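You operate a simulated robot arm through the tools that you are given. There is no shell and no other tool. Be economical: measure what you need, move in short steps, check, and stop when the job is done.

You are at the controls of a simulated robot arm. One attempt, no reset.

JOB
Brush the dust off the armchair's arm and fit the green quilted cover over it.
Fine: the arm by the fire; clothes brush back on the lap tray; press the cover down till its corner lies flat; drop nothing. What is to be rubbed or washed off counts as gone when no trace of it is left.

Only the result counts: the job must be done as asked and must still hold three seconds after the hand-in. Knocking over, shifting, dropping, spilling or breaking anything else fails it. Lids that push on must go on centred and level and be pressed home; caps that screw on are set level and turned clockwise until they are tight.

ROBOT AND FRAMES
A 7-joint arm with a two-finger parallel gripper, fixed in place. Base frame: the origin is at the foot of the arm, x ahead of it, y to its left, z up. Lengths are in mm, angles in rad, forces in N, time in s.
Its first joint turns from -2.601 to 2.601 rad. Payload 3.5 kg.
Tool frame: the origin (TCP) lies between the finger pads and is the grasp point; the fingertips stand 23 mm ahead of it; z points along the fingers, y is the line along which they close. The gripper opens to 94 mm. The fingers are 38 mm wide and 10 mm thick; the gripper's body (54 by 96 mm) begins 39 mm behind the TCP.
Orientation is that of the tool frame in the base frame, as [roll, pitch, yaw] about the fixed x, y, z axes, in that order (R = Rz(yaw) Ry(pitch) Rx(roll)). With the fingers straight down and closing along the base's y, the tool's x points along the base's -x, its y along +y and its z along -z.

CONTROLS
- The arm moves only by the tool move_arm. Its argument "series" is text: rows parted by semicolons, each of 7 numbers parted by spaces: the finger opening in mm, from 0 to 94, then the shift along the tool's x, y, z in units of 20 mm (1.0 is 20 mm), then the turn, a rotation vector about the tool's x, y, z in units of 8 degrees (1.0 is 8 degrees). In form: jaw dx dy dz ax ay az; .... A call has 1 to 12 rows; each row shifts and turns the commanded pose from where the row before left it, along the tool's axes as they then stand. A call with a number of a shift or a turn outside -1 to 1 is refused whole. Each row takes 0.2 s and may step no farther than 50 mm and 0.15 rad from the row before; otherwise, or with a gripper value out of range, the whole call is refused. A pose out of reach is approached as far as the arm can. The call stops where the force on the tool passes 40 N (or 10 N more than at its start, if that is more) or the arm is blocked; 0.2 s more then pass. Each finger travels about 153 mm/s and halts on what it meets, pressing with about 30 N; the grip force reading is that of the motor and also rises with nothing between the fingers. The clock runs only during rows and for 0.2 s after the last one: add rows that do not move to give the fingers time. It gives the time, the measured TCP pose, the force on the tool (base axes), the opening and the grip force at its end, in the units of the frame above (readings bear some noise), with the torque about the TCP (base axes, N m) and any sound that the robot's microphone picked up.
- Cameras (640 x 400 px; columns grow to the right, rows downward): "scene" is fixed at [404, -641.6, 1244.5]; the picture's right is [0.86, -0.50, 0.00], its down [-0.32, -0.55, -0.77] and it looks along [0.39, 0.66, -0.64] (base axes); focal length 296 px, centre (320, 200). "wrist" rides on the gripper at [86, 16, -74] in the tool frame; the picture's right is [-0.18, 0.98, 0.00], its down [-0.58, -0.11, -0.81] and it looks along [-0.79, -0.15, 0.59] (tool axes); focal length 243 px, centre (320, 200). There is no depth. A picture from a camera that has moved, and an enlarged one, comes with that camera's place and axes in the base frame and with its lens. The place of the scene camera against the robot may be out by one fixed shift of up to 18 mm in any direction.
- camera(camera): a new picture of that camera. It takes no simulated time.
- close_up(camera, box): a new picture of the part [left, top, right, bottom] of that camera's present view, enlarged. It takes no simulated time.
- hand_in(): hands the job in; it is judged then, once.

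Go step by step. Nothing tells you positions but the pictures and the camera data: compare them with the known pose of the tool, close in by small moves and look again before you grip or let go. The budget is 120 turns and 64 pictures, counting those below and the enlarged ones. Unless the task says otherwise, let go and move clear before handing in, and close with one line.

The tools are called after "Emit:" as name(argument=value, ...) on one line, values as JSON. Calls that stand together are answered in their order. move_arm: Moves the arm, as the interface text tells. Its arguments: {"type":"object","properties":{"series":{"type":"string"}},"required":["series"]} The other tools are called the same way: camera (camera) takes a picture; close_up (camera, box) takes an enlarged picture of a part of a camera's view; hand_in () hands the job in.

At the start:

```text
clock: 0.0
position: [569.8, 446.6, 943.6]
orientation: [-3.14, -0.001, -3.141]
ft_force: [0.3, -0.5, 0.9]
moment: [-0.01, 0.0, -0.02]
width: 94.2
gripper_force: 0.1
```

scene: 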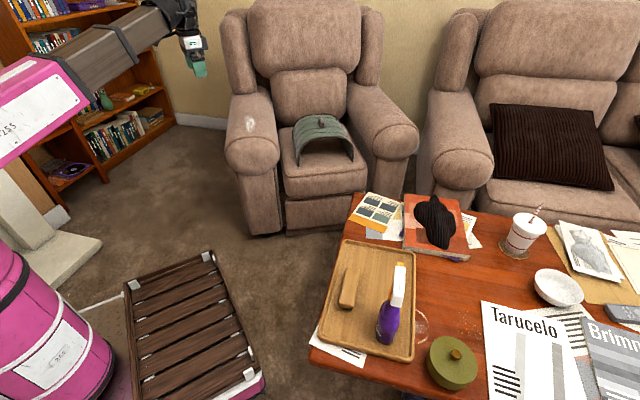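
wrist: 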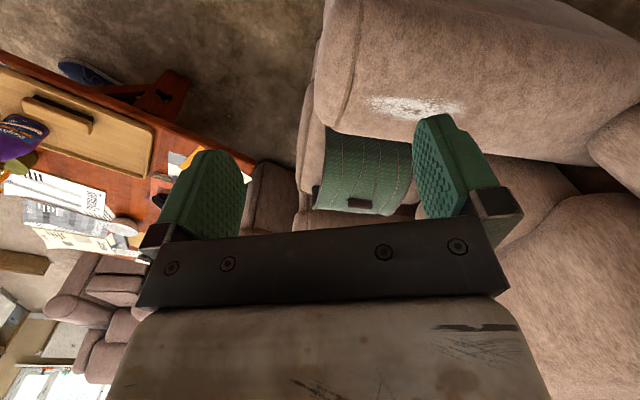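

I see the armchair with a dusty arm, the green cover on its seat, and the brush on the tray by a spray bottle. I'll look closer at each before moving.

Emit:
close_up(camera="scene", box=[210, 60, 430, 200])

Emit:
close_up(camera="scene", box=[300, 230, 460, 370])

Emit:
close_up(camera="wrist", box=[280, 60, 520, 220])

```text
2.86 times, centred on (320, 130) of scene
camera zoom: at [404.0, -641.6, 1244.5], right [0.86, -0.5, 0.0], down [-0.32, -0.55, -0.77], along [0.39, 0.66, -0.64], focal length 846 px, centre (320, 400)
```

zoom: 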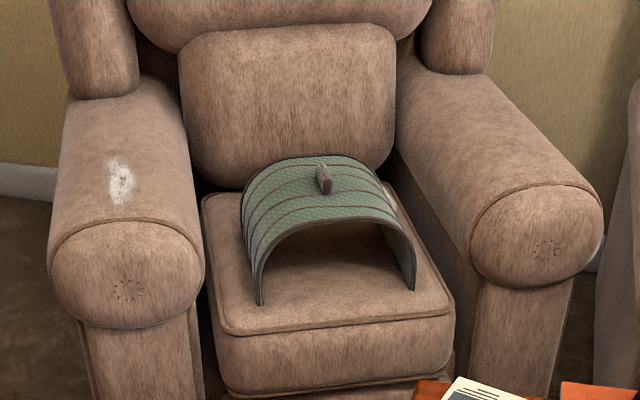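

```text
2.86 times, centred on (380, 300) of scene
camera zoom: at [404.0, -641.6, 1244.5], right [0.86, -0.5, 0.0], down [-0.32, -0.55, -0.77], along [0.39, 0.66, -0.64], focal length 846 px, centre (149, -86)
```

zoom: 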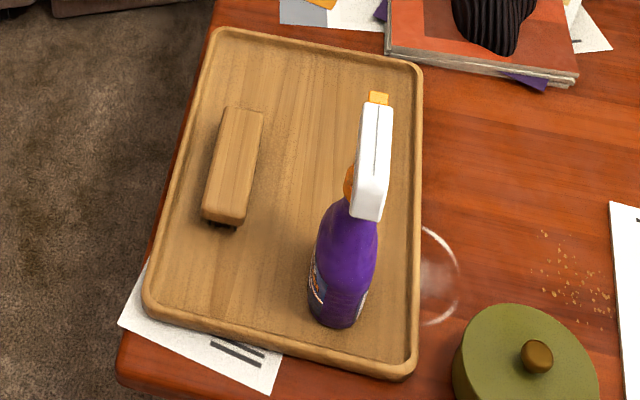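

```text
2.50 times, centred on (400, 140) of wrist
camera zoom: at [482.6, 464.2, 1018.0], right [0.18, 0.98, 0.0], down [0.58, -0.11, 0.81], along [0.79, -0.15, -0.59], focal length 606 px, centre (120, 350)
```

zoom: 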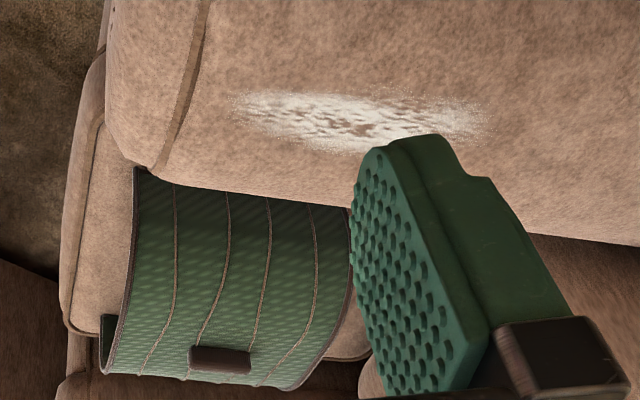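

The only dust is on the chair's near-left arm, and the cover has a ridge handle on top. First I'll carry the open gripper over toward the tray to measure the brush.

Emit:
move_arm(series="94 -0.1 -0.98 0.29 0 0 0;94 -0.1 -0.98 0.29 0 0 0;94 -0.1 -0.98 0.29 0 0 0;94 -0.1 -0.98 0.29 0 0 0;94 -0.1 -0.98 0.29 0 0 0;94 -0.1 -0.98 0.29 0 0 0;94 -0.1 -0.98 0.29 0 0 0;94 -0.1 -0.98 0.29 0 0 0;94 -0.1 -0.98 0.29 0 0 0;94 -0.1 -0.98 0.29 0 0 0;94 -0.1 -0.98 0.29 0 0 0")

Emit:
move_arm(series="94 -0.1 -0.98 0.29 0 0 0;94 -0.1 -0.98 0.29 0 0 0;94 -0.1 -0.98 0.29 0 0 0;94 -0.1 -0.98 0.29 0 0 0;94 -0.1 -0.98 0.29 0 0 0;94 -0.1 -0.98 0.29 0 0 0;94 -0.1 -0.98 0.29 0 0 0;94 -0.1 -0.98 0.29 0 0 0;94 -0.1 -0.98 0.29 0 0 0;94 -0.1 -0.98 0.29 0 0 0;94 -0.1 -0.98 0.29 0 0 0")

Emit:
move_arm(series="94 -0.1 -0.98 0.29 0 0 0;94 -0.1 -0.98 0.29 0 0 0;94 -0.1 -0.98 0.29 0 0 0;94 -0.1 -0.98 0.29 0 0 0;94 -0.1 -0.98 0.29 0 0 0;94 -0.1 -0.98 0.29 0 0 0;94 -0.1 -0.98 0.29 0 0 0;94 -0.1 -0.98 0.29 0 0 0;94 -0.1 -0.98 0.29 0 0 0;94 -0.1 -0.98 0.29 0 0 0;94 -0.1 -0.98 0.29 0 0 0")

Emit:
camera(camera="wrist")

```text
clock: 2.4
position: [591.4, 232.0, 879.2]
orientation: [3.142, -0.001, -3.14]
ft_force: [0.1, -0.2, 0.4]
moment: [0.01, -0.01, -0.01]
width: 94.1
gripper_force: 0.0
```

```text
clock: 4.8
position: [612.0, 14.4, 815.9]
orientation: [-3.141, 0.0, 3.14]
ft_force: [0.2, -0.1, 0.2]
moment: [-0.03, -0.01, -0.01]
width: 93.8
gripper_force: 0.0
```

```text
clock: 7.2
position: [635.4, -198.7, 751.4]
orientation: [-3.141, 0.0, 3.141]
ft_force: [0.2, 0.2, -0.1]
moment: [0.02, 0.01, 0.02]
width: 94.0
gripper_force: 0.1
```

```text
58 pictures are left
camera wrist: at [548.7, -182.7, 826.5], right [0.18, 0.98, 0.0], down [0.58, -0.11, 0.81], along [0.79, -0.15, -0.59], focal length 243 px, centre (320, 200)
```

wrist: 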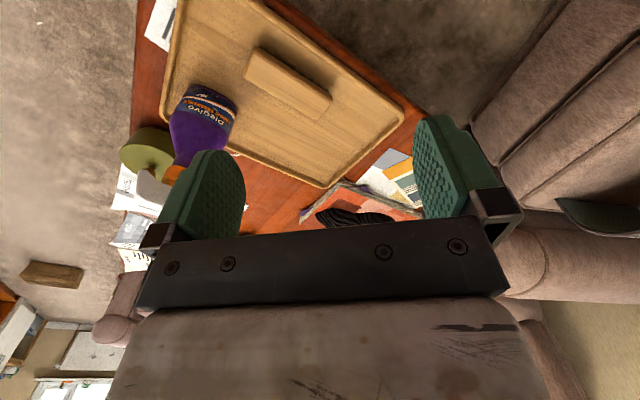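

The brush lies diagonal in this view with the bottle close beside it. I'll zoom in to triangulate.

Emit:
close_up(camera="wrist", box=[160, 0, 416, 160])

Emit:
close_up(camera="scene", box=[330, 250, 410, 300])

```text
2.50 times, centred on (288, 80) of wrist
camera zoom: at [548.7, -182.7, 826.5], right [0.18, 0.98, 0.0], down [0.58, -0.11, 0.81], along [0.79, -0.15, -0.59], focal length 606 px, centre (400, 500)
```

zoom: 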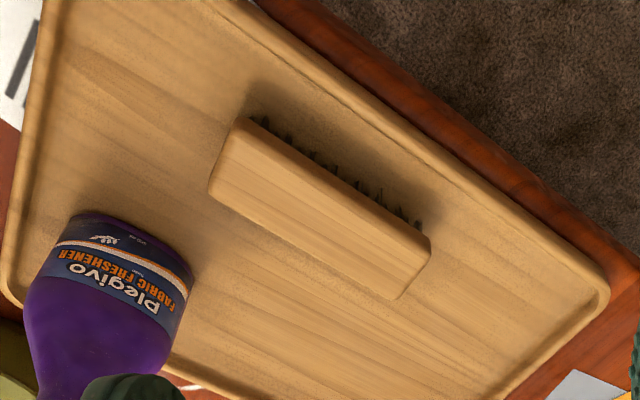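

```text
8.00 times, centred on (370, 275) of scene
camera zoom: at [404.0, -641.6, 1244.5], right [0.86, -0.5, 0.0], down [-0.32, -0.55, -0.77], along [0.39, 0.66, -0.64], focal length 2370 px, centre (-80, -400)
```

zoom: 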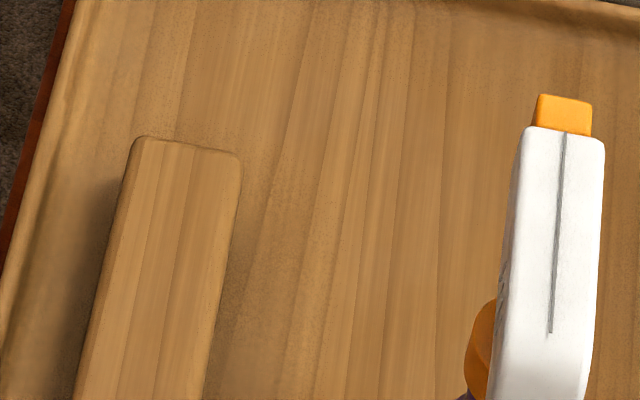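

The brush top is about (717, -259, 495), with its long axis at about 45.5° in base. I'll move nearer, turn to match it and look again.

Emit:
move_arm(series="94 -0.47 -0.9 0.55 0 0 0;94 -0.47 -0.9 0.55 0 0 0;94 -0.47 -0.9 0.55 0 0 0;94 -0.47 -0.9 0.55 0 0 0;94 -0.47 -0.9 0.55 0 0 0;94 0 0 0 0 0 -0.948;94 0 0 0 0 0 -0.948;94 0 0 0 0 0 -0.948;94 0 0 0 0 0 -0.948;94 0 0 0 0 0 -0.948;94 0 0 0 0 0 -0.948")

Emit:
camera(camera="wrist")

Emit:
camera(camera="scene")

```text
clock: 9.6
position: [682.8, -288.8, 697.1]
orientation: [-3.141, 0.001, -2.345]
ft_force: [0.6, -0.9, -1.1]
moment: [-0.02, 0.01, -0.02]
width: 94.2
gripper_force: 0.1
```

```text
55 pictures are left
camera wrist: at [609.8, -339.3, 771.6], right [-0.57, 0.82, 0.0], down [0.48, 0.34, 0.81], along [0.66, 0.46, -0.59], focal length 243 px, centre (320, 200)
```

wrist: 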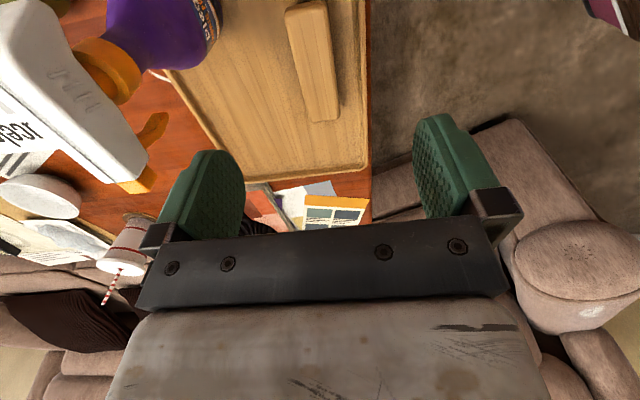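

```text
54 pictures are left
```

scene: 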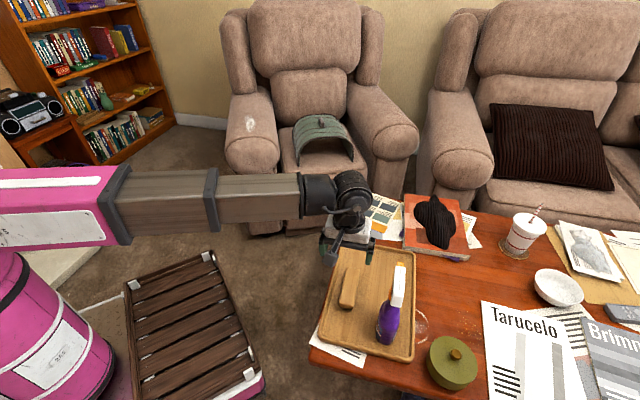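

The bottle's nozzle is about 100 mm to the side of the brush line, so there is room. I'll move above the brush at z≈610 and look again.

Emit:
move_arm(series="80 -0.49 -0.12 0.87 0 0 0;70 -0.49 -0.12 0.87 0 0 0;70 -0.49 -0.12 0.87 0 0 0;70 -0.48 -0.13 0.87 0 0 0;70 -0.48 -0.13 0.87 0 0 0;70 0 0 0 0 0 0")

Emit:
camera(camera="wrist")

Emit:
close_up(camera="scene", box=[300, 180, 440, 360])

```text
clock: 11.0
position: [723.9, -262.8, 610.3]
orientation: [-3.141, -0.001, -2.349]
ft_force: [-0.5, -0.2, -0.2]
moment: [-0.02, -0.02, 0.04]
width: 70.0
gripper_force: 0.0
```

```text
53 pictures are left
camera wrist: at [652.0, -312.9, 684.5], right [-0.57, 0.82, 0.0], down [0.49, 0.34, 0.81], along [0.66, 0.46, -0.59], focal length 243 px, centre (320, 200)
```

wrist: 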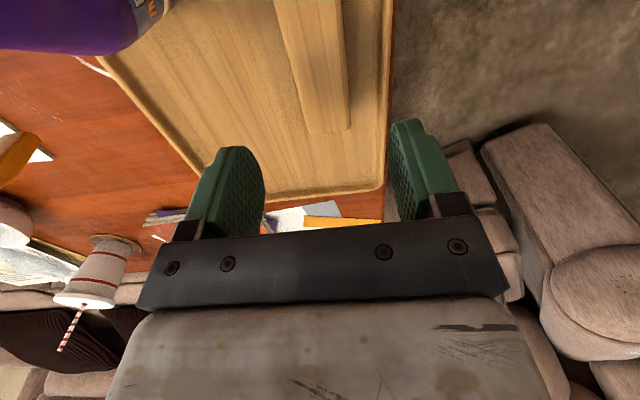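

```text
2.22 times, centred on (370, 270) of scene
camera zoom: at [404.0, -641.6, 1244.5], right [0.86, -0.5, 0.0], down [-0.32, -0.55, -0.77], along [0.39, 0.66, -0.64], focal length 658 px, centre (209, 44)
```

zoom: 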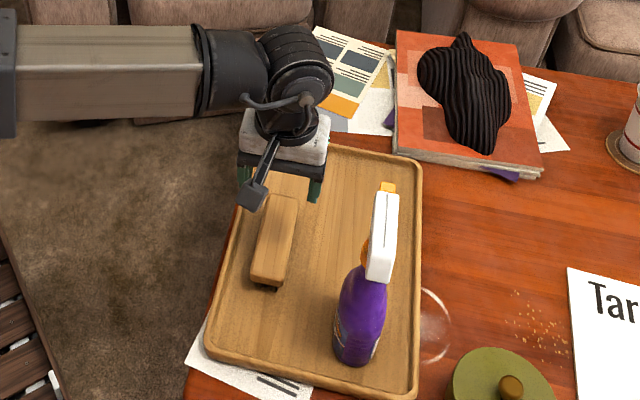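

The brush axis is aligned, about 4 mm to one side and 10 mm ahead. I'll correct this, come down partway and check.

Emit:
move_arm(series="70 -0.5 -0.2 0 0 0 0;70 0 0 0.9 0 0 0;70 0 0 0.9 0 0 0;70 0 0 0.9 0 0 0;70 0 0 0.9 0 0 0;70 0 0 0.9 0 0 0;70 0 0 0 0 0 0")

Emit:
camera(camera="wrist")

Emit:
close_up(camera="scene", box=[300, 210, 420, 330])

```text
clock: 12.6
position: [735.4, -258.9, 519.2]
orientation: [3.142, 0.0, -2.348]
ft_force: [-0.2, 0.1, 0.4]
moment: [-0.02, -0.02, 0.02]
width: 69.9
gripper_force: 0.1
```

```text
51 pictures are left
camera wrist: at [662.6, -308.6, 594.5], right [-0.57, 0.82, 0.0], down [0.49, 0.34, 0.81], along [0.66, 0.46, -0.59], focal length 243 px, centre (320, 200)
```

wrist: 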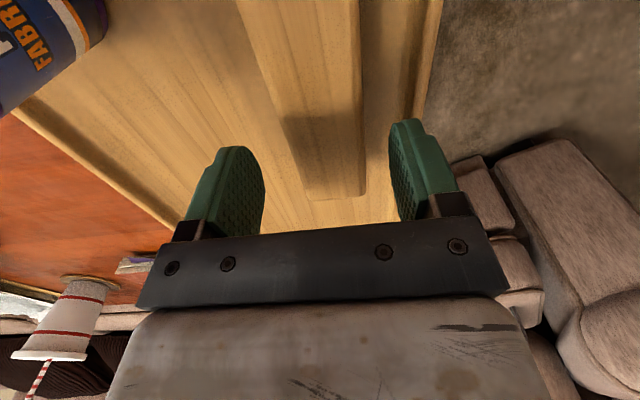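

```text
3.33 times, centred on (360, 270) of scene
camera zoom: at [404.0, -641.6, 1244.5], right [0.86, -0.5, 0.0], down [-0.32, -0.55, -0.77], along [0.39, 0.66, -0.64], focal length 988 px, centre (187, -33)
```

zoom: 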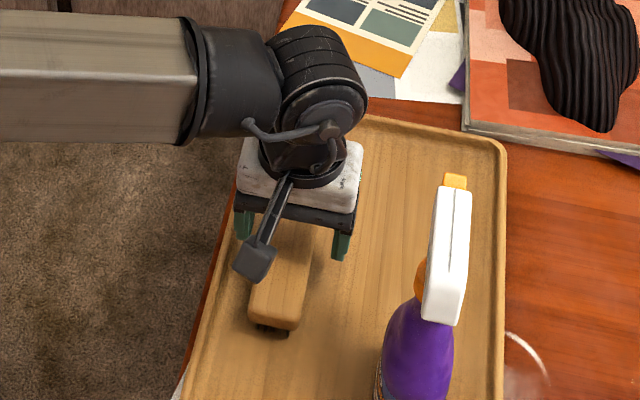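

The far end of the brush fixes its top at about z 485–490. I'll go down to TCP ≈ 488 with a 3 mm sideways fix and grip.

Emit:
move_arm(series="70 0 0.13 0.5 0 0 0;70 0 0 0.5 0 0 0;70 0 0 0.5 0 0 0;70 0 0 0 0 0 0")

Emit:
close_up(camera="wrist", box=[160, 60, 480, 260])

Emit:
close_up(camera="scene", box=[320, 240, 380, 320])

```text
clock: 13.6
position: [733.5, -257.1, 489.4]
orientation: [-3.141, -0.001, -2.349]
ft_force: [-0.2, 0.1, 0.1]
moment: [0.01, 0.01, 0.0]
width: 69.9
gripper_force: 0.0
```

```text
2.00 times, centred on (320, 160) of wrist
camera zoom: at [660.8, -306.9, 564.8], right [-0.57, 0.82, 0.0], down [0.49, 0.34, 0.81], along [0.66, 0.46, -0.59], focal length 485 px, centre (320, 280)
```

zoom: 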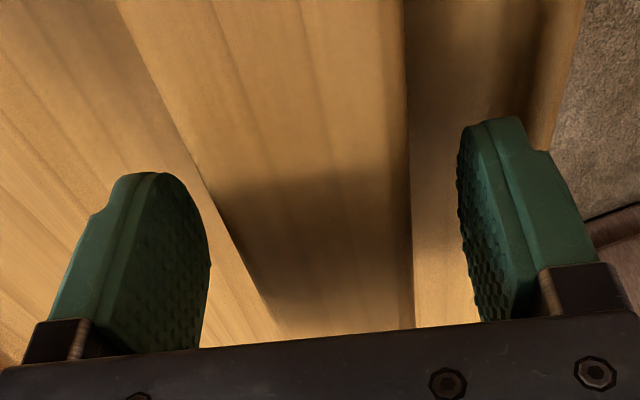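

```text
5.00 times, centred on (350, 280) of scene
camera zoom: at [404.0, -641.6, 1244.5], right [0.86, -0.5, 0.0], down [-0.32, -0.55, -0.77], along [0.39, 0.66, -0.64], focal length 1481 px, centre (170, -200)
```

zoom: 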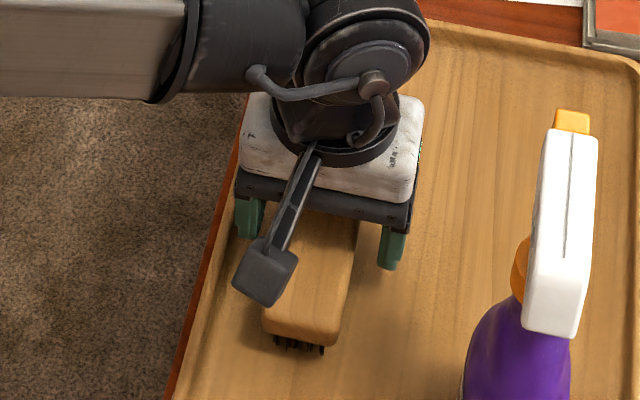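

The brush sits between the fingers with about 17 mm overlap on the wooden block. I'll close on it.

Emit:
move_arm(series="60 0 0.1 0 0 0 0;40 0 0 0 0 0 0;20 0 0 0 0 0 0;20 0 0 0 0 0 0;20 0 0 0 0 0 0")

Emit:
move_arm(series="20 0 0 -0.5 0 0 0;20 0 0 -1 0 0 0;20 0 0 -1 0 0 0;20 0 0 0 0 0 0")

Emit:
camera(camera="wrist")

Emit:
close_up(camera="scene", box=[320, 200, 400, 310])

```text
clock: 14.8
position: [732.4, -256.2, 489.8]
orientation: [3.141, 0.001, -2.346]
ft_force: [1.2, 0.6, 1.7]
moment: [0.09, -0.01, -0.05]
width: 43.7
gripper_force: 30.0
```

```text
clock: 15.8
position: [731.7, -254.8, 538.1]
orientation: [-3.141, 0.0, -2.348]
ft_force: [0.5, 0.4, -0.9]
moment: [0.01, 0.0, 0.0]
width: 43.8
gripper_force: 30.2
```

```text
47 pictures are left
camera wrist: at [658.9, -305.3, 614.7], right [-0.57, 0.82, 0.0], down [0.49, 0.34, 0.81], along [0.66, 0.46, -0.59], focal length 243 px, centre (320, 200)
```

wrist: 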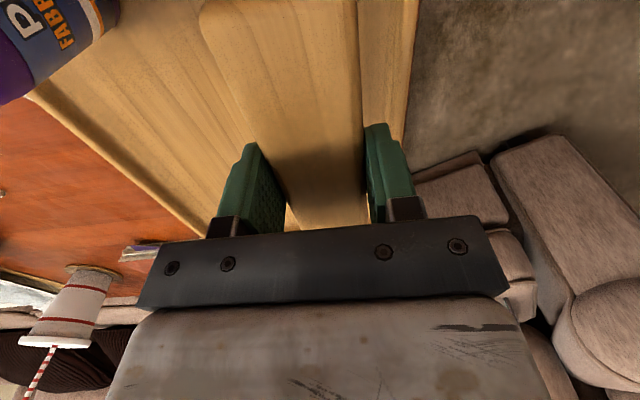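

```text
3.64 times, centred on (360, 255) of scene
camera zoom: at [404.0, -641.6, 1244.5], right [0.86, -0.5, 0.0], down [-0.32, -0.55, -0.77], along [0.39, 0.66, -0.64], focal length 1077 px, centre (174, 0)
```

zoom: 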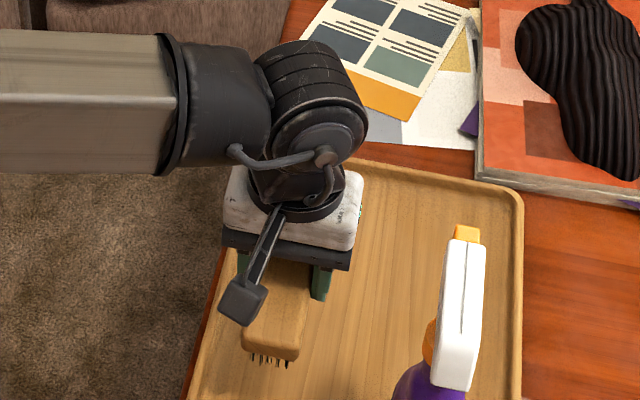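

The brush is held firmly. I'll lift it to z≈760, carry it over to the chair arm and turn so it lies along the arm (axis about 70° in base).

Emit:
move_arm(series="20 0 0 -1 0 0 0;20 0 0 -1 0 0 0;20 -0.9 0.9 -1 0 0 0;20 -0.95 0.93 -1 0 0 0;20 -0.95 0.93 -1 0 0 0;20 -0.95 0.93 -1 0 0 0;20 -0.95 0.93 -1 0 0 0;20 -0.95 0.93 -1 0 0 0;20 -0.95 0.93 -1 0 0 0;20 -0.95 0.93 -1 0 0 0;20 -0.95 0.93 -1 0 0 0;20 -0.95 0.93 0 0 0 0")

Emit:
move_arm(series="20 -0.95 0.93 0 0 0 0;20 -0.95 0.93 0 0 0 0;20 -0.95 0.93 0 0 0 0;20 -0.95 0.93 0 0 0 0;20 -0.95 0.93 0 0 0 0;20 -0.95 0.93 0 0 0 0;20 -0.95 0.93 0 0 0 0;20 -0.95 0.93 0 0 0 0;20 -0.95 0.93 0 0 0 0;20 -0.95 0.93 0 0 0 0;20 -0.95 0.93 0 0 0 0;20 -0.95 0.93 0 0 0 0")

Emit:
move_arm(series="20 -0.95 0.93 0 0 0 0;20 -0.95 0.93 0 0 0 0;20 -0.95 0.93 0 0 0 0;20 -0.95 0.93 0 0 0 0;20 -0.95 0.93 0 0 0 0;20 -0.95 0.93 0 0 0 0;20 0 0 0 0 0 -0.77;20 0 0 0 0 0 -0.77;20 0 0 0 0 0 -0.77;20 0 0 0 0 0 -0.77;20 0 0 0 0 0 0")

Emit:
camera(camera="wrist")

Emit:
camera(camera="scene")

```text
clock: 18.4
position: [731.6, 9.0, 759.9]
orientation: [-3.141, 0.002, -2.349]
ft_force: [1.0, 0.0, -0.2]
moment: [0.01, 0.03, -0.03]
width: 43.5
gripper_force: 30.1
```

```text
clock: 21.0
position: [733.5, 329.1, 759.7]
orientation: [3.14, 0.0, -2.35]
ft_force: [0.1, -0.9, -1.0]
moment: [0.0, -0.03, -0.02]
width: 43.8
gripper_force: 29.4
```

```text
clock: 23.4
position: [732.2, 488.1, 760.5]
orientation: [3.142, 0.0, -1.917]
ft_force: [0.0, 0.9, -0.7]
moment: [-0.02, 0.02, -0.01]
width: 43.5
gripper_force: 29.9
```

```text
45 pictures are left
camera wrist: at [688.3, 412.2, 834.8], right [-0.86, 0.51, 0.0], down [0.3, 0.51, 0.81], along [0.41, 0.7, -0.59], focal length 243 px, centre (320, 200)
```

wrist: 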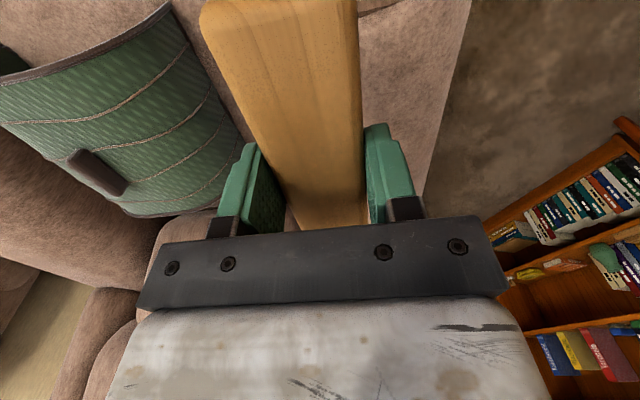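

```text
44 pictures are left
```

scene: 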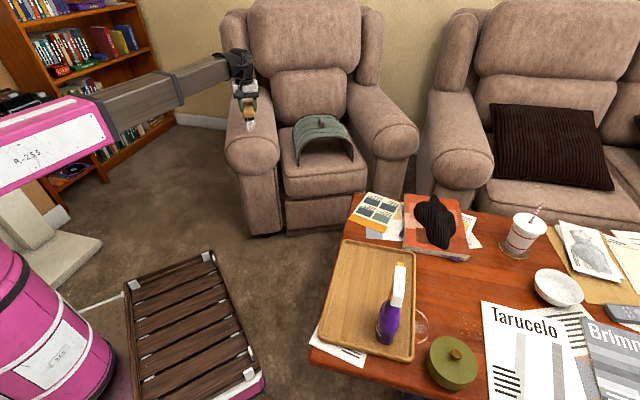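

The brush is lined up with the arm. I'll zoom in on the scene view to compare the brush with the dust.

Emit:
close_up(camera="scene", box=[210, 40, 370, 180])

```text
2.86 times, centred on (290, 110) of scene
camera zoom: at [404.0, -641.6, 1244.5], right [0.86, -0.5, 0.0], down [-0.32, -0.55, -0.77], along [0.39, 0.66, -0.64], focal length 846 px, centre (406, 457)
```

zoom: 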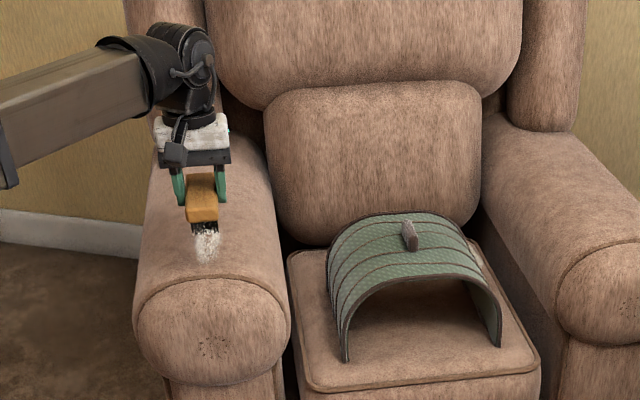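

The dust is centred near (750, 580, 640), about 170 mm long and 45 mm wide along the arm. I'll move over its near part and come down gently to find contact.

Emit:
move_arm(series="20 -0.76 0.18 0.6 0 0 0;20 -0.76 0.18 0.6 0 0 0;20 -0.76 0.18 0.6 0 0 0;20 -0.76 0.18 0.6 0 0 0;20 0 0 0.4 0 0 0;20 0 0 0.3 0 0 0;20 0 0 0 0 0 0")

Emit:
close_up(camera="scene", box=[220, 60, 300, 150])

```text
clock: 25.0
position: [739.8, 549.8, 697.6]
orientation: [3.141, 0.001, -1.919]
ft_force: [0.0, 0.3, -0.8]
moment: [0.02, 0.03, 0.03]
width: 43.6
gripper_force: 29.9
```

```text
4.44 times, centred on (260, 105) of scene
camera zoom: at [404.0, -641.6, 1244.5], right [0.86, -0.5, 0.0], down [-0.32, -0.55, -0.77], along [0.39, 0.66, -0.64], focal length 1317 px, centre (587, 622)
```

zoom: 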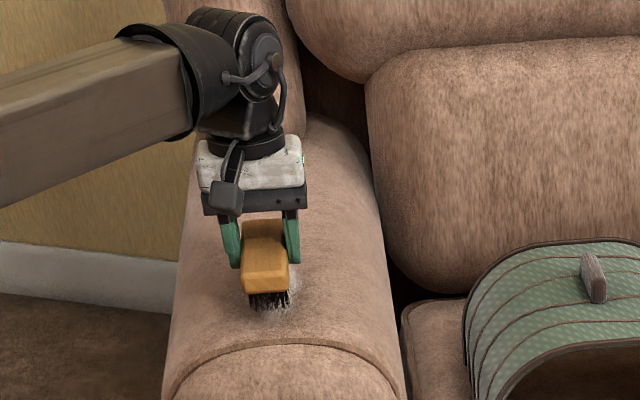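

The brush is just above the dust, a little to its outer side. I'll step down to find contact.

Emit:
move_arm(series="20 0 -0.5 0.3 0 0 0;20 0 0 0.3 0 0 0;20 0 0 0.2 0 0 0;20 0 0 0 0 0 0")

Emit:
close_up(camera="scene", box=[230, 80, 290, 140])

```text
clock: 26.0
position: [749.3, 546.3, 681.4]
orientation: [-3.14, 0.0, -1.917]
ft_force: [-0.9, -0.7, -0.5]
moment: [0.02, 0.02, 0.02]
width: 43.8
gripper_force: 30.3
```

```text
6.67 times, centred on (260, 110) of scene
camera zoom: at [404.0, -641.6, 1244.5], right [0.86, -0.5, 0.0], down [-0.32, -0.55, -0.77], along [0.39, 0.66, -0.64], focal length 1975 px, centre (720, 800)
```

zoom: 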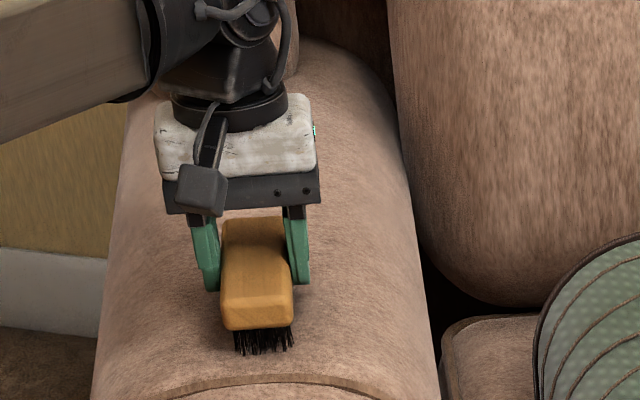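

Emit:
move_arm(series="20 0 0 0.15 0 0 0;20 0 0 0.15 0 0 0;20 0 0 0.15 0 0 0;20 0 0 0 0 0 0")

```text
clock: 27.0
position: [750.2, 545.7, 673.2]
orientation: [3.141, 0.003, -1.917]
ft_force: [2.1, 0.0, 30.3]
moment: [0.01, -0.06, 0.01]
width: 43.7
gripper_force: 30.1
```

Contact comes at TCP z ≈ 674. I'll ease off slightly and sweep across the arm, following its curve.

Emit:
move_arm(series="20 0 0 -0.05 0 0 0;20 0 -0.4 0 0 0 0;20 0 -0.4 0.02 0 0 0;20 0 0.4 -0.02 0 0 0;20 0 0.4 0 0 0 0;20 0 0.4 0 0 0 0;20 0 0.4 0 0 0 0;20 0 0.4 0.02 0 0 0;20 0 0.4 0.04 0 0 0;20 0 0.4 0.06 0 0 0;20 0 0 0 0 0 0")

Emit:
close_up(camera="scene", box=[230, 80, 290, 140])

```text
clock: 29.4
position: [712.0, 558.9, 672.5]
orientation: [-3.141, -0.001, -1.92]
ft_force: [13.5, -6.3, 31.8]
moment: [-0.09, -0.25, -0.03]
width: 43.5
gripper_force: 30.2
```

```text
6.67 times, centred on (260, 110) of scene
camera zoom: at [404.0, -641.6, 1244.5], right [0.86, -0.5, 0.0], down [-0.32, -0.55, -0.77], along [0.39, 0.66, -0.64], focal length 1975 px, centre (720, 800)
```

zoom: 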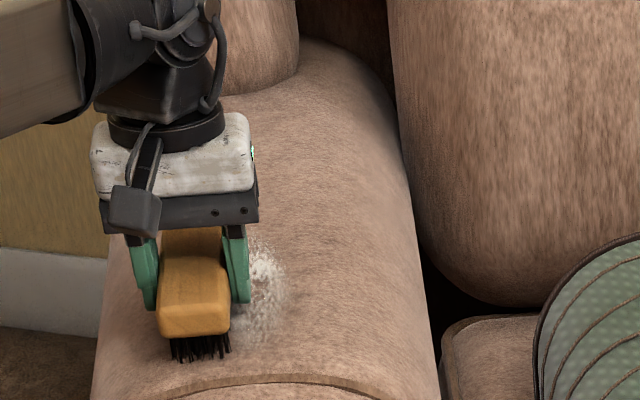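

The dust has thinned but is still there. I'll repeat the strokes.

Emit:
move_arm(series="20 0 -0.6 -0.06 0 0 0;20 0 -0.6 -0.02 0 0 0;20 0 -0.6 0.0 0 0 0;20 0 -0.6 0.03 0 0 0;20 0 -0.6 0.06 0 0 0;20 0 0.6 -0.06 0 0 0;20 0 0.6 -0.03 0 0 0;20 0 0.6 0 0 0 0;20 0 0.6 0.02 0 0 0;20 0 0.6 0.06 0 0 0;20 0 0 0 0 0 0")

Emit:
move_arm(series="20 0 -0.6 -0.06 0 0 0;20 0 -0.6 -0.02 0 0 0;20 0 -0.6 0.0 0 0 0;20 0 -0.6 0.03 0 0 0;20 0 -0.6 0.06 0 0 0;20 0 0.6 -0.06 0 0 0;20 0 0.6 -0.03 0 0 0;20 0 0.6 0 0 0 0;20 0 0.6 0.02 0 0 0;20 0 0.6 0.06 0 0 0;20 0 0 0 0 0 0")

Emit:
close_up(camera="scene", box=[230, 80, 290, 140])

```text
clock: 31.8
position: [710.5, 559.8, 672.6]
orientation: [-3.14, -0.001, -1.918]
ft_force: [3.9, -2.7, 10.7]
moment: [-0.03, 0.03, -0.02]
width: 43.7
gripper_force: 30.0
```

```text
clock: 34.2
position: [713.3, 559.5, 672.9]
orientation: [-3.14, 0.0, -1.92]
ft_force: [8.2, -3.1, 17.2]
moment: [-0.18, 0.1, 0.02]
width: 43.3
gripper_force: 30.3
```

```text
6.67 times, centred on (260, 110) of scene
camera zoom: at [404.0, -641.6, 1244.5], right [0.86, -0.5, 0.0], down [-0.32, -0.55, -0.77], along [0.39, 0.66, -0.64], focal length 1975 px, centre (720, 800)
```

zoom: 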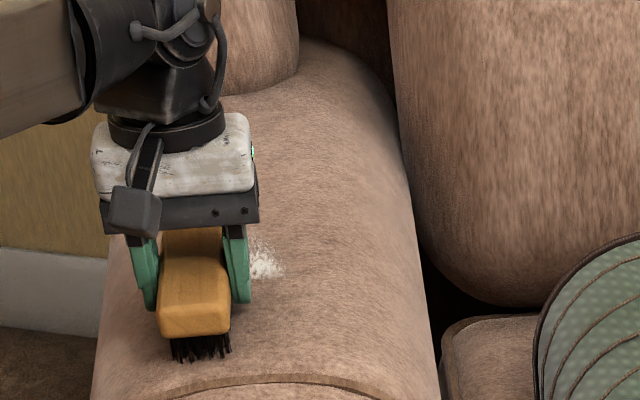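

The near part is clean and the far part remains. I'll shift 45 mm along the arm and repeat.

Emit:
move_arm(series="20 0 0 -0.3 0 0 0;20 -0.75 0 0 0 0 0;20 -0.75 0 0 0 0 0;20 -0.75 0 0 0 0 0;20 0 0 0.3 0 0 0;20 0 -0.6 -0.06 0 0 0;20 0 -0.6 -0.02 0 0 0;20 0 -0.6 0.0 0 0 0;20 0 -0.6 0.03 0 0 0;20 0 -0.6 0.06 0 0 0;20 0 0 0 0 0 0")

Emit:
move_arm(series="20 0 0.6 -0.06 0 0 0;20 0 0.6 -0.03 0 0 0;20 0 0.6 0 0 0 0;20 0 0.6 0.02 0 0 0;20 0 0.6 0.06 0 0 0;20 0 -0.6 -0.06 0 0 0;20 0 -0.6 -0.02 0 0 0;20 0 -0.6 0.0 0 0 0;20 0 -0.6 0.03 0 0 0;20 0 -0.6 0.06 0 0 0;20 0 0 0 0 0 0")

Emit:
move_arm(series="20 0 0.6 -0.06 0 0 0;20 0 0.6 -0.03 0 0 0;20 0 0.6 0 0 0 0;20 0 0.6 0.02 0 0 0;20 0 0.6 0.06 0 0 0;20 0 0 0 0 0 0")

Emit:
close_up(camera="scene", box=[230, 80, 290, 140])

```text
clock: 36.6
position: [783.6, 583.6, 673.0]
orientation: [3.141, -0.001, -1.919]
ft_force: [-5.4, 3.3, 13.9]
moment: [-0.36, 0.29, -0.22]
width: 43.3
gripper_force: 30.3
```

```text
clock: 39.0
position: [783.5, 583.3, 670.7]
orientation: [3.141, -0.001, -1.917]
ft_force: [-6.4, 4.8, 14.5]
moment: [-0.29, 0.23, -0.15]
width: 43.5
gripper_force: 30.0
```

```text
clock: 40.4
position: [728.2, 600.8, 672.0]
orientation: [-3.141, 0.001, -1.919]
ft_force: [8.5, -3.0, 18.0]
moment: [-0.25, 0.08, 0.17]
width: 43.7
gripper_force: 29.8
```

```text
6.67 times, centred on (260, 110) of scene
camera zoom: at [404.0, -641.6, 1244.5], right [0.86, -0.5, 0.0], down [-0.32, -0.55, -0.77], along [0.39, 0.66, -0.64], focal length 1975 px, centre (720, 800)
```

zoom: 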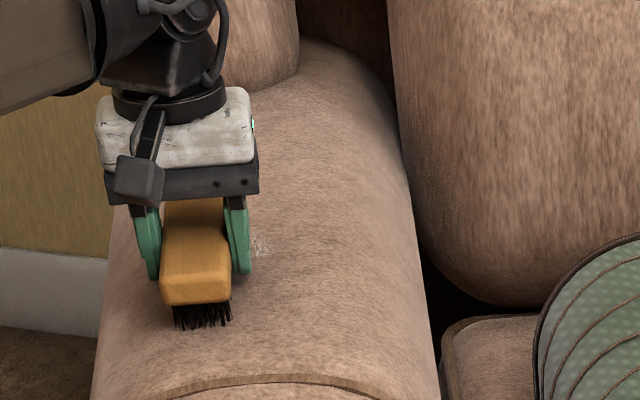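

Almost gone, with a faint trace left. I'll make two more double strokes here, then lift and look from the wrist.

Emit:
move_arm(series="20 0 -0.6 -0.06 0 0 0;20 0 -0.6 -0.02 0 0 0;20 0 -0.6 0.0 0 0 0;20 0 -0.6 0.03 0 0 0;20 0 -0.6 0.06 0 0 0;20 -0.5 0 0 0 0 0;20 0 0.6 -0.06 0 0 0;20 0 0.6 -0.03 0 0 0;20 0 0.6 0 0 0 0;20 0 0.6 0.02 0 0 0;20 0 0.6 0.06 0 0 0;20 0 0 0 0 0 0")

Emit:
move_arm(series="20 0 -0.6 -0.06 0 0 0;20 0 -0.6 -0.02 0 0 0;20 0 -0.6 0.0 0 0 0;20 0 -0.6 0.03 0 0 0;20 0 -0.6 0.06 0 0 0;20 0 0.6 -0.06 0 0 0;20 0 0.6 -0.03 0 0 0;20 0 0.6 0 0 0 0;20 0 0.6 0.02 0 0 0;20 0 0.6 0.06 0 0 0;20 0 0 0 0 0 0")

Emit:
move_arm(series="20 0.5 0 -1 0 0 0;20 1 0 -1 0 0 0;20 1 0.5 -1 0 0 0;20 1 0.5 -1 0 0 0;20 1 0.5 -1 0 0 0;20 1 0.5 0 0 0 0;20 1 0 0 0 0 0;20 1 0 0 0 0 0;20 1 0 0 0 0 0;20 0 0 0 0 0 0")

Emit:
close_up(camera="scene", box=[220, 70, 300, 150])

Emit:
camera(camera="wrist")

```text
clock: 43.0
position: [730.3, 610.2, 672.3]
orientation: [-3.14, -0.001, -1.919]
ft_force: [3.7, -2.4, 6.9]
moment: [0.03, -0.05, 0.02]
width: 43.7
gripper_force: 30.4
```

```text
clock: 45.4
position: [732.3, 611.6, 671.6]
orientation: [-3.14, -0.001, -1.917]
ft_force: [10.4, -3.8, 20.6]
moment: [-0.38, 0.18, 0.17]
width: 43.8
gripper_force: 30.2
```

```text
clock: 47.6
position: [635.2, 465.1, 772.6]
orientation: [-3.139, -0.001, -1.919]
ft_force: [0.4, 0.4, -1.6]
moment: [0.04, -0.01, -0.03]
width: 43.7
gripper_force: 30.1
```

```text
5.00 times, centred on (260, 110) of scene
camera zoom: at [404.0, -641.6, 1244.5], right [0.86, -0.5, 0.0], down [-0.32, -0.55, -0.77], along [0.39, 0.66, -0.64], focal length 1481 px, centre (620, 650)
```

zoom: 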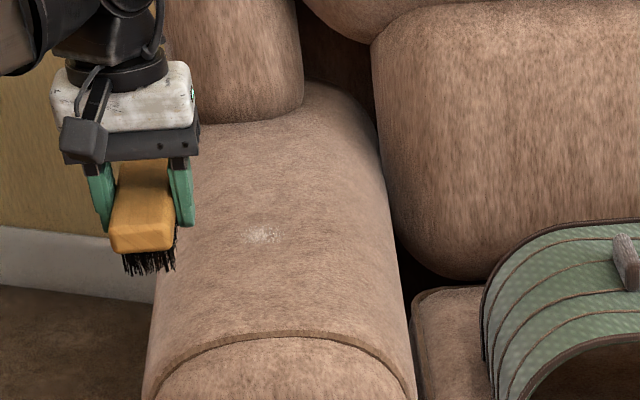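

```text
36 pictures are left
camera wrist: at [590.4, 389.6, 847.2], right [-0.86, 0.51, 0.0], down [0.3, 0.51, 0.81], along [0.41, 0.69, -0.59], focal length 243 px, centre (320, 200)
```

wrist: 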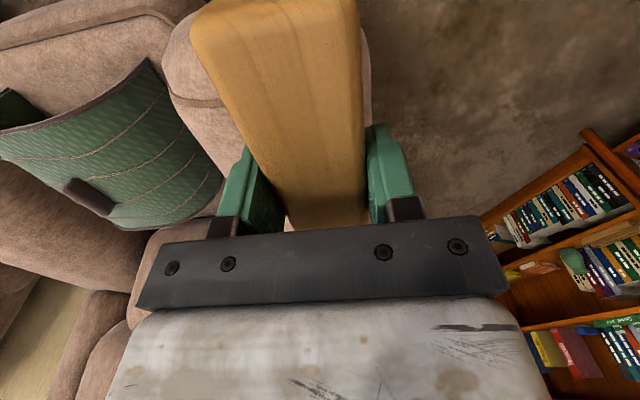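

A faint spot remains at the far end, about (775, 664). I'll go back and try to reach 35 mm farther along the arm.

Emit:
move_arm(series="20 -0.93 -0.29 0.3 0 0 0;20 -0.93 -0.29 0.3 0 0 0;20 -0.93 -0.29 0.33 0 0 0;20 -0.93 -0.29 0.33 0 0 0;20 -0.93 -0.29 0.33 0 0 0;20 -0.93 -0.29 0.33 0 0 0;20 -0.93 -0.29 0.33 0 0 0;20 -0.93 -0.29 0.33 0 0 0;20 -0.93 -0.29 0.33 0 0 0;20 -0.93 -0.29 0.33 0 0 0;20 -0.93 -0.29 0.33 0 0 0;20 0 0 0 0 0 0")

```text
clock: 50.2
position: [766.4, 636.5, 699.7]
orientation: [-3.142, -0.003, -1.917]
ft_force: [0.4, -0.1, -1.1]
moment: [0.02, 0.0, 0.0]
width: 43.5
gripper_force: 30.2
```

Within reach. I'll move to the outer side, come down and sweep.

Emit:
move_arm(series="20 0 0.7 0.5 0 0 0;20 0 0.7 0.5 0 0 0;20 0 0 0.35 0 0 0;20 0 -0.6 -0.06 0 0 0;20 0 -0.6 -0.02 0 0 0;20 0 -0.6 0.0 0 0 0;20 0 -0.6 0.03 0 0 0;20 0 0.6 -0.03 0 0 0;20 0 0.6 0 0 0 0;20 0 0.6 0.02 0 0 0;20 0 0.6 0.06 0 0 0;20 0 0 0 0 0 0")

Emit:
move_arm(series="20 0 -0.6 -0.06 0 0 0;20 0 -0.6 -0.02 0 0 0;20 0 -0.6 0.0 0 0 0;20 0 -0.6 0.03 0 0 0;20 0 0.6 -0.03 0 0 0;20 0 0.6 0 0 0 0;20 0 0.6 0.02 0 0 0;20 0 0.6 0.06 0 0 0;20 0 0 0 0 0 0")

Emit:
move_arm(series="20 0 -0.6 -0.06 0 0 0;20 0 -0.6 -0.02 0 0 0;20 0 -0.6 0.0 0 0 0;20 0 -0.6 0.03 0 0 0;20 0 0.6 -0.03 0 0 0;20 0 0.6 0 0 0 0;20 0 0.6 0.02 0 0 0;20 0 0.6 0.06 0 0 0;20 0 0 0 0 0 0")

Emit:
close_up(camera="scene", box=[230, 80, 290, 140])

```text
clock: 52.8
position: [738.3, 644.9, 672.6]
orientation: [-3.141, -0.002, -1.918]
ft_force: [-0.4, 0.6, -0.3]
moment: [0.0, -0.04, 0.0]
width: 43.7
gripper_force: 30.1
```

```text
clock: 54.8
position: [739.2, 645.6, 672.4]
orientation: [3.141, 0.001, -1.917]
ft_force: [0.5, 0.3, 0.1]
moment: [0.01, 0.0, 0.01]
width: 43.5
gripper_force: 30.0
```

```text
clock: 56.8
position: [738.7, 644.4, 673.6]
orientation: [3.141, 0.001, -1.917]
ft_force: [0.0, 0.5, -1.5]
moment: [0.01, -0.01, -0.02]
width: 43.7
gripper_force: 30.2
```

```text
6.67 times, centred on (260, 110) of scene
camera zoom: at [404.0, -641.6, 1244.5], right [0.86, -0.5, 0.0], down [-0.32, -0.55, -0.77], along [0.39, 0.66, -0.64], focal length 1975 px, centre (720, 800)
```

zoom: 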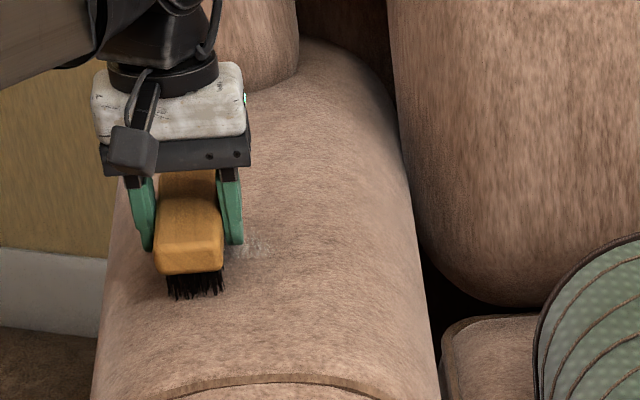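

No contact force there, so those strokes skimmed above the surface. I'll go lower and repeat with contact.

Emit:
move_arm(series="20 0 0 0.12 0 0 0;20 0 0 0.06 0 0 0;20 0 0 0 0 0 0")

```text
clock: 57.6
position: [738.9, 645.4, 671.5]
orientation: [-3.14, 0.002, -1.918]
ft_force: [1.8, 2.1, 31.5]
moment: [0.05, 0.0, -0.01]
width: 44.1
gripper_force: 30.2
```

Emit:
move_arm(series="20 0 -0.6 -0.08 0 0 0;20 0 -0.6 -0.02 0 0 0;20 0 -0.6 0.0 0 0 0;20 0 -0.6 0.03 0 0 0;20 0 -0.5 0.05 0 0 0;20 0 0.5 -0.05 0 0 0;20 0 0.6 -0.03 0 0 0;20 0 0.6 0 0 0 0;20 0 0.6 0.02 0 0 0;20 0 0.6 0.06 0 0 0;20 0 0 0 0 0 0")

Emit:
move_arm(series="20 0 -0.6 -0.06 0 0 0;20 0 -0.6 -0.02 0 0 0;20 0 -0.6 0.0 0 0 0;20 0 -0.6 0.03 0 0 0;20 0 -0.5 0.05 0 0 0;20 0 0.5 -0.05 0 0 0;20 0 0.6 -0.03 0 0 0;20 0 0.6 0 0 0 0;20 0 0.6 0.02 0 0 0;20 0 0.6 0.06 0 0 0;20 0 0 0 0 0 0")

Emit:
move_arm(series="20 0 -0.6 -0.06 0 0 0;20 0 -0.6 -0.02 0 0 0;20 0 -0.6 0.0 0 0 0;20 0 -0.6 0.03 0 0 0;20 0 -0.5 0.05 0 0 0;20 0 0.5 -0.05 0 0 0;20 0 0.6 -0.03 0 0 0;20 0 0.6 0 0 0 0;20 0 0.6 0.02 0 0 0;20 0 0.6 0.06 0 0 0;20 0 0 0 0 0 0")

Emit:
close_up(camera="scene", box=[230, 80, 290, 140])

```text
clock: 60.0
position: [738.9, 644.4, 670.3]
orientation: [-3.14, 0.002, -1.918]
ft_force: [12.0, -2.8, 26.6]
moment: [-0.45, 0.02, 0.15]
width: 43.4
gripper_force: 30.0
```

```text
clock: 62.4
position: [738.5, 645.1, 670.1]
orientation: [-3.141, 0.0, -1.918]
ft_force: [7.9, -3.1, 16.9]
moment: [-0.23, 0.02, 0.07]
width: 43.5
gripper_force: 30.0
```

```text
clock: 64.8
position: [738.9, 644.2, 671.7]
orientation: [3.142, -0.001, -1.918]
ft_force: [7.9, -2.1, 16.7]
moment: [-0.23, 0.02, 0.04]
width: 43.3
gripper_force: 29.5
```

```text
6.67 times, centred on (260, 110) of scene
camera zoom: at [404.0, -641.6, 1244.5], right [0.86, -0.5, 0.0], down [-0.32, -0.55, -0.77], along [0.39, 0.66, -0.64], focal length 1975 px, centre (720, 800)
```

zoom: 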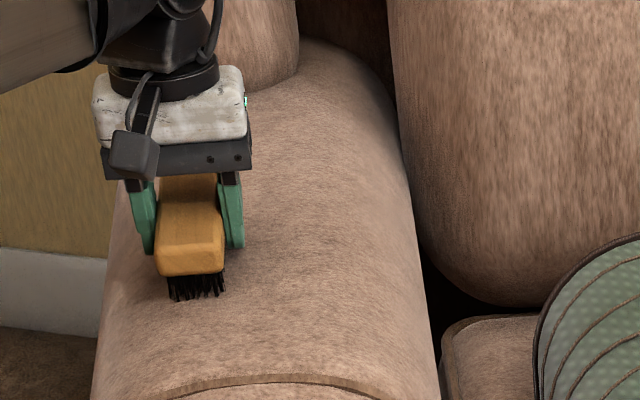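

Looks clean now. I'll lift away, moving back toward the front, and check the whole arm.

Emit:
move_arm(series="20 0 0 -1 0 0 0;20 0.9 0.3 -1 0 0 0;20 0.9 0.3 -1 0 0 0;20 0.9 0.3 -1 0 0 0;20 0.9 0.3 -1 0 0 0;20 1 0.3 0 0 0 0;20 1 0.3 0 0 0 0;20 1 0.3 0 0 0 0;20 1 0 0 0 0 0;20 1 0 0 0 0 0;20 1 0 0 0 0 0;20 0 0 0 0 0 0")

Emit:
close_up(camera="scene", box=[230, 75, 290, 145])

```text
clock: 67.4
position: [632.8, 479.1, 769.9]
orientation: [3.141, -0.001, -1.919]
ft_force: [-0.1, 0.9, -1.5]
moment: [0.04, 0.0, 0.0]
width: 43.6
gripper_force: 30.1
```

```text
5.71 times, centred on (260, 110) of scene
camera zoom: at [404.0, -641.6, 1244.5], right [0.86, -0.5, 0.0], down [-0.32, -0.55, -0.77], along [0.39, 0.66, -0.64], focal length 1693 px, centre (663, 714)
```

zoom: 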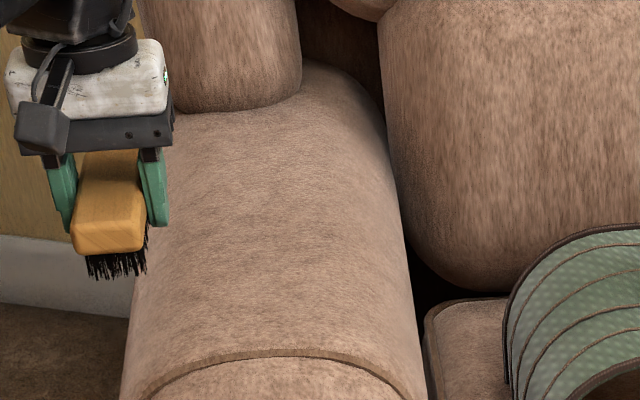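

The arm looks clean. Now I'll carry the brush back to the tray.

Emit:
move_arm(series="20 0 0 0 0 0 0.77;20 0 0 0 0 0 0.77;20 0 0 0 0 0 0.77;20 0 0 0 0 0 0.77;20 0.757 -0.978 0 0 0 0;20 0.757 -0.978 0 0 0 0;20 0.757 -0.978 0 0 0 0;20 0.757 -0.978 0 0 0 0;20 0.757 -0.978 0 0 0 0;20 0.757 -0.978 0 0 0 0")

Emit:
move_arm(series="20 0.757 -0.978 0 0 0 0;20 0.757 -0.978 0 0 0 0;20 0.757 -0.978 0 0 0 0;20 0.757 -0.978 0 0 0 0;20 0.757 -0.978 0 0 0 0;20 0.757 -0.978 0 0 0 0;20 0.757 -0.978 0 0 0 0;20 0.757 -0.978 0 0 0 0;20 0.757 -0.978 0 0 0 0;20 0.757 -0.978 0 0 0 0;20 0.757 -0.978 0 0 0 0;20 0.757 -0.978 0 0 0 0")

Emit:
move_arm(series="20 0.757 -0.978 0.8 0 0 0;20 0.757 -0.978 0.8 0 0 0;20 0.757 -0.978 0.8 0 0 0;20 0.757 -0.978 0.8 0 0 0;20 0.757 -0.978 0.8 0 0 0;20 0.757 -0.978 0.8 0 0 0;20 0.757 -0.978 0.8 0 0 0;20 0.757 -0.978 0.8 0 0 0;20 0.757 -0.978 0.8 0 0 0;20 0.757 -0.978 0.8 0 0 0;20 0 0 0 0 0 0")

```text
clock: 69.6
position: [653.5, 331.2, 768.6]
orientation: [3.141, -0.001, -2.347]
ft_force: [1.6, 0.7, -2.0]
moment: [-0.02, 0.02, 0.0]
width: 43.6
gripper_force: 29.8
```

```text
clock: 72.2
position: [694.8, 38.8, 768.5]
orientation: [-3.141, -0.001, -2.347]
ft_force: [-0.4, -1.3, -1.5]
moment: [-0.02, 0.02, -0.04]
width: 43.6
gripper_force: 30.0
```

```text
clock: 74.6
position: [727.9, -208.3, 609.7]
orientation: [3.141, 0.0, -2.349]
ft_force: [-0.6, 0.4, -0.8]
moment: [-0.01, -0.01, 0.0]
width: 43.5
gripper_force: 30.0
```

Emit:
move_arm(series="20 0.775 -0.92 0 0 0 0;20 0.775 -0.92 0 0 0 0;20 0 0 0.9 0 0 0;20 0 0 0.9 0 0 0;20 0 0 0.9 0 0 0;20 0 0 0.9 0 0 0;20 0 0 0.9 0 0 0;20 0 0 0 0 0 0")

Emit:
close_up(camera="scene", box=[310, 210, 430, 330])

```text
clock: 76.4
position: [733.2, -254.9, 521.1]
orientation: [3.14, -0.001, -2.348]
ft_force: [0.1, 0.5, -0.6]
moment: [-0.01, -0.02, -0.01]
width: 43.3
gripper_force: 30.0
```

```text
3.33 times, centred on (370, 270) of scene
camera zoom: at [404.0, -641.6, 1244.5], right [0.86, -0.5, 0.0], down [-0.32, -0.55, -0.77], along [0.39, 0.66, -0.64], focal length 988 px, centre (153, -33)
```

zoom: 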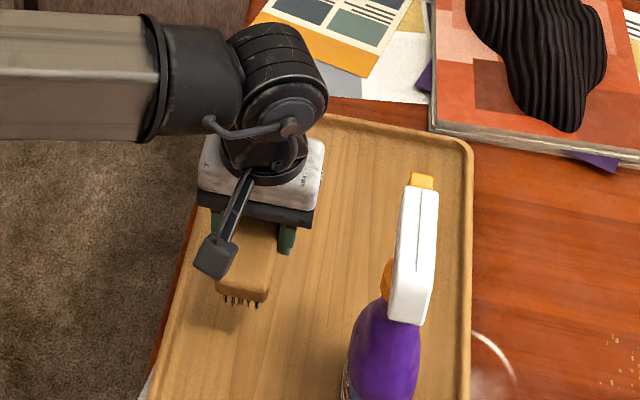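

The brush is over its old place. I'll lower it to z≈490 and check contact before releasing.

Emit:
move_arm(series="20 0 0 0.6 0 0 0;20 0 0 0.5 0 0 0;20 0 0 0.25 0 0 0;20 0 0 0.15 0 0 0;20 0 0 0.06 0 0 0;20 0 0 0 0 0 0")

```text
clock: 77.8
position: [733.2, -254.3, 487.7]
orientation: [3.141, -0.001, -2.348]
ft_force: [0.2, 0.2, -0.4]
moment: [0.0, 0.0, 0.02]
width: 43.9
gripper_force: 30.1
```

Emit:
move_arm(series="20 0 0 0.05 0 0 0;20 0 0 0.05 0 0 0;20 0 0 0 0 0 0")

```text
clock: 78.6
position: [732.4, -254.9, 487.3]
orientation: [-3.141, 0.0, -2.348]
ft_force: [0.4, 0.0, -0.1]
moment: [0.0, -0.03, -0.02]
width: 43.6
gripper_force: 30.4
```

Emit:
move_arm(series="20 0 0 0.06 0 0 0;20 0 0 0.06 0 0 0;20 0 0 0 0 0 0")

Emit:
close_up(camera="scene", box=[325, 250, 375, 310])

```text
clock: 79.4
position: [733.6, -254.9, 483.6]
orientation: [3.141, 0.0, -2.347]
ft_force: [-0.7, 0.2, -0.2]
moment: [0.03, 0.03, -0.01]
width: 43.8
gripper_force: 29.8
```

```text
6.67 times, centred on (350, 280) of scene
camera zoom: at [404.0, -641.6, 1244.5], right [0.86, -0.5, 0.0], down [-0.32, -0.55, -0.77], along [0.39, 0.66, -0.64], focal length 1975 px, centre (120, -333)
```

zoom: 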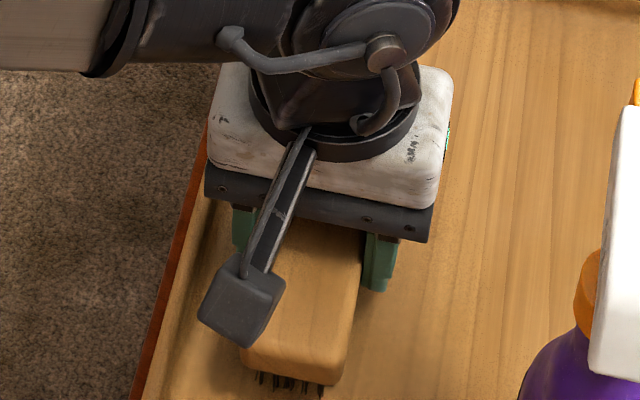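

Emit:
move_arm(series="20 0 0 0.05 0 0 0;20 0 0 0.05 0 0 0;20 0 0 0 0 0 0")

Emit:
move_arm(series="20 0 0 0.05 0 0 0;20 0 0 0.05 0 0 0;20 0 0 0 0 0 0")

```text
clock: 80.2
position: [731.8, -254.4, 482.1]
orientation: [-3.141, 0.0, -2.347]
ft_force: [0.0, 0.0, -1.3]
moment: [0.02, 0.02, -0.03]
width: 43.8
gripper_force: 30.0
```

```text
clock: 81.0
position: [733.0, -253.7, 480.0]
orientation: [-3.141, 0.0, -2.348]
ft_force: [1.4, 0.7, 6.1]
moment: [-0.04, 0.11, 0.01]
width: 43.4
gripper_force: 30.6
```

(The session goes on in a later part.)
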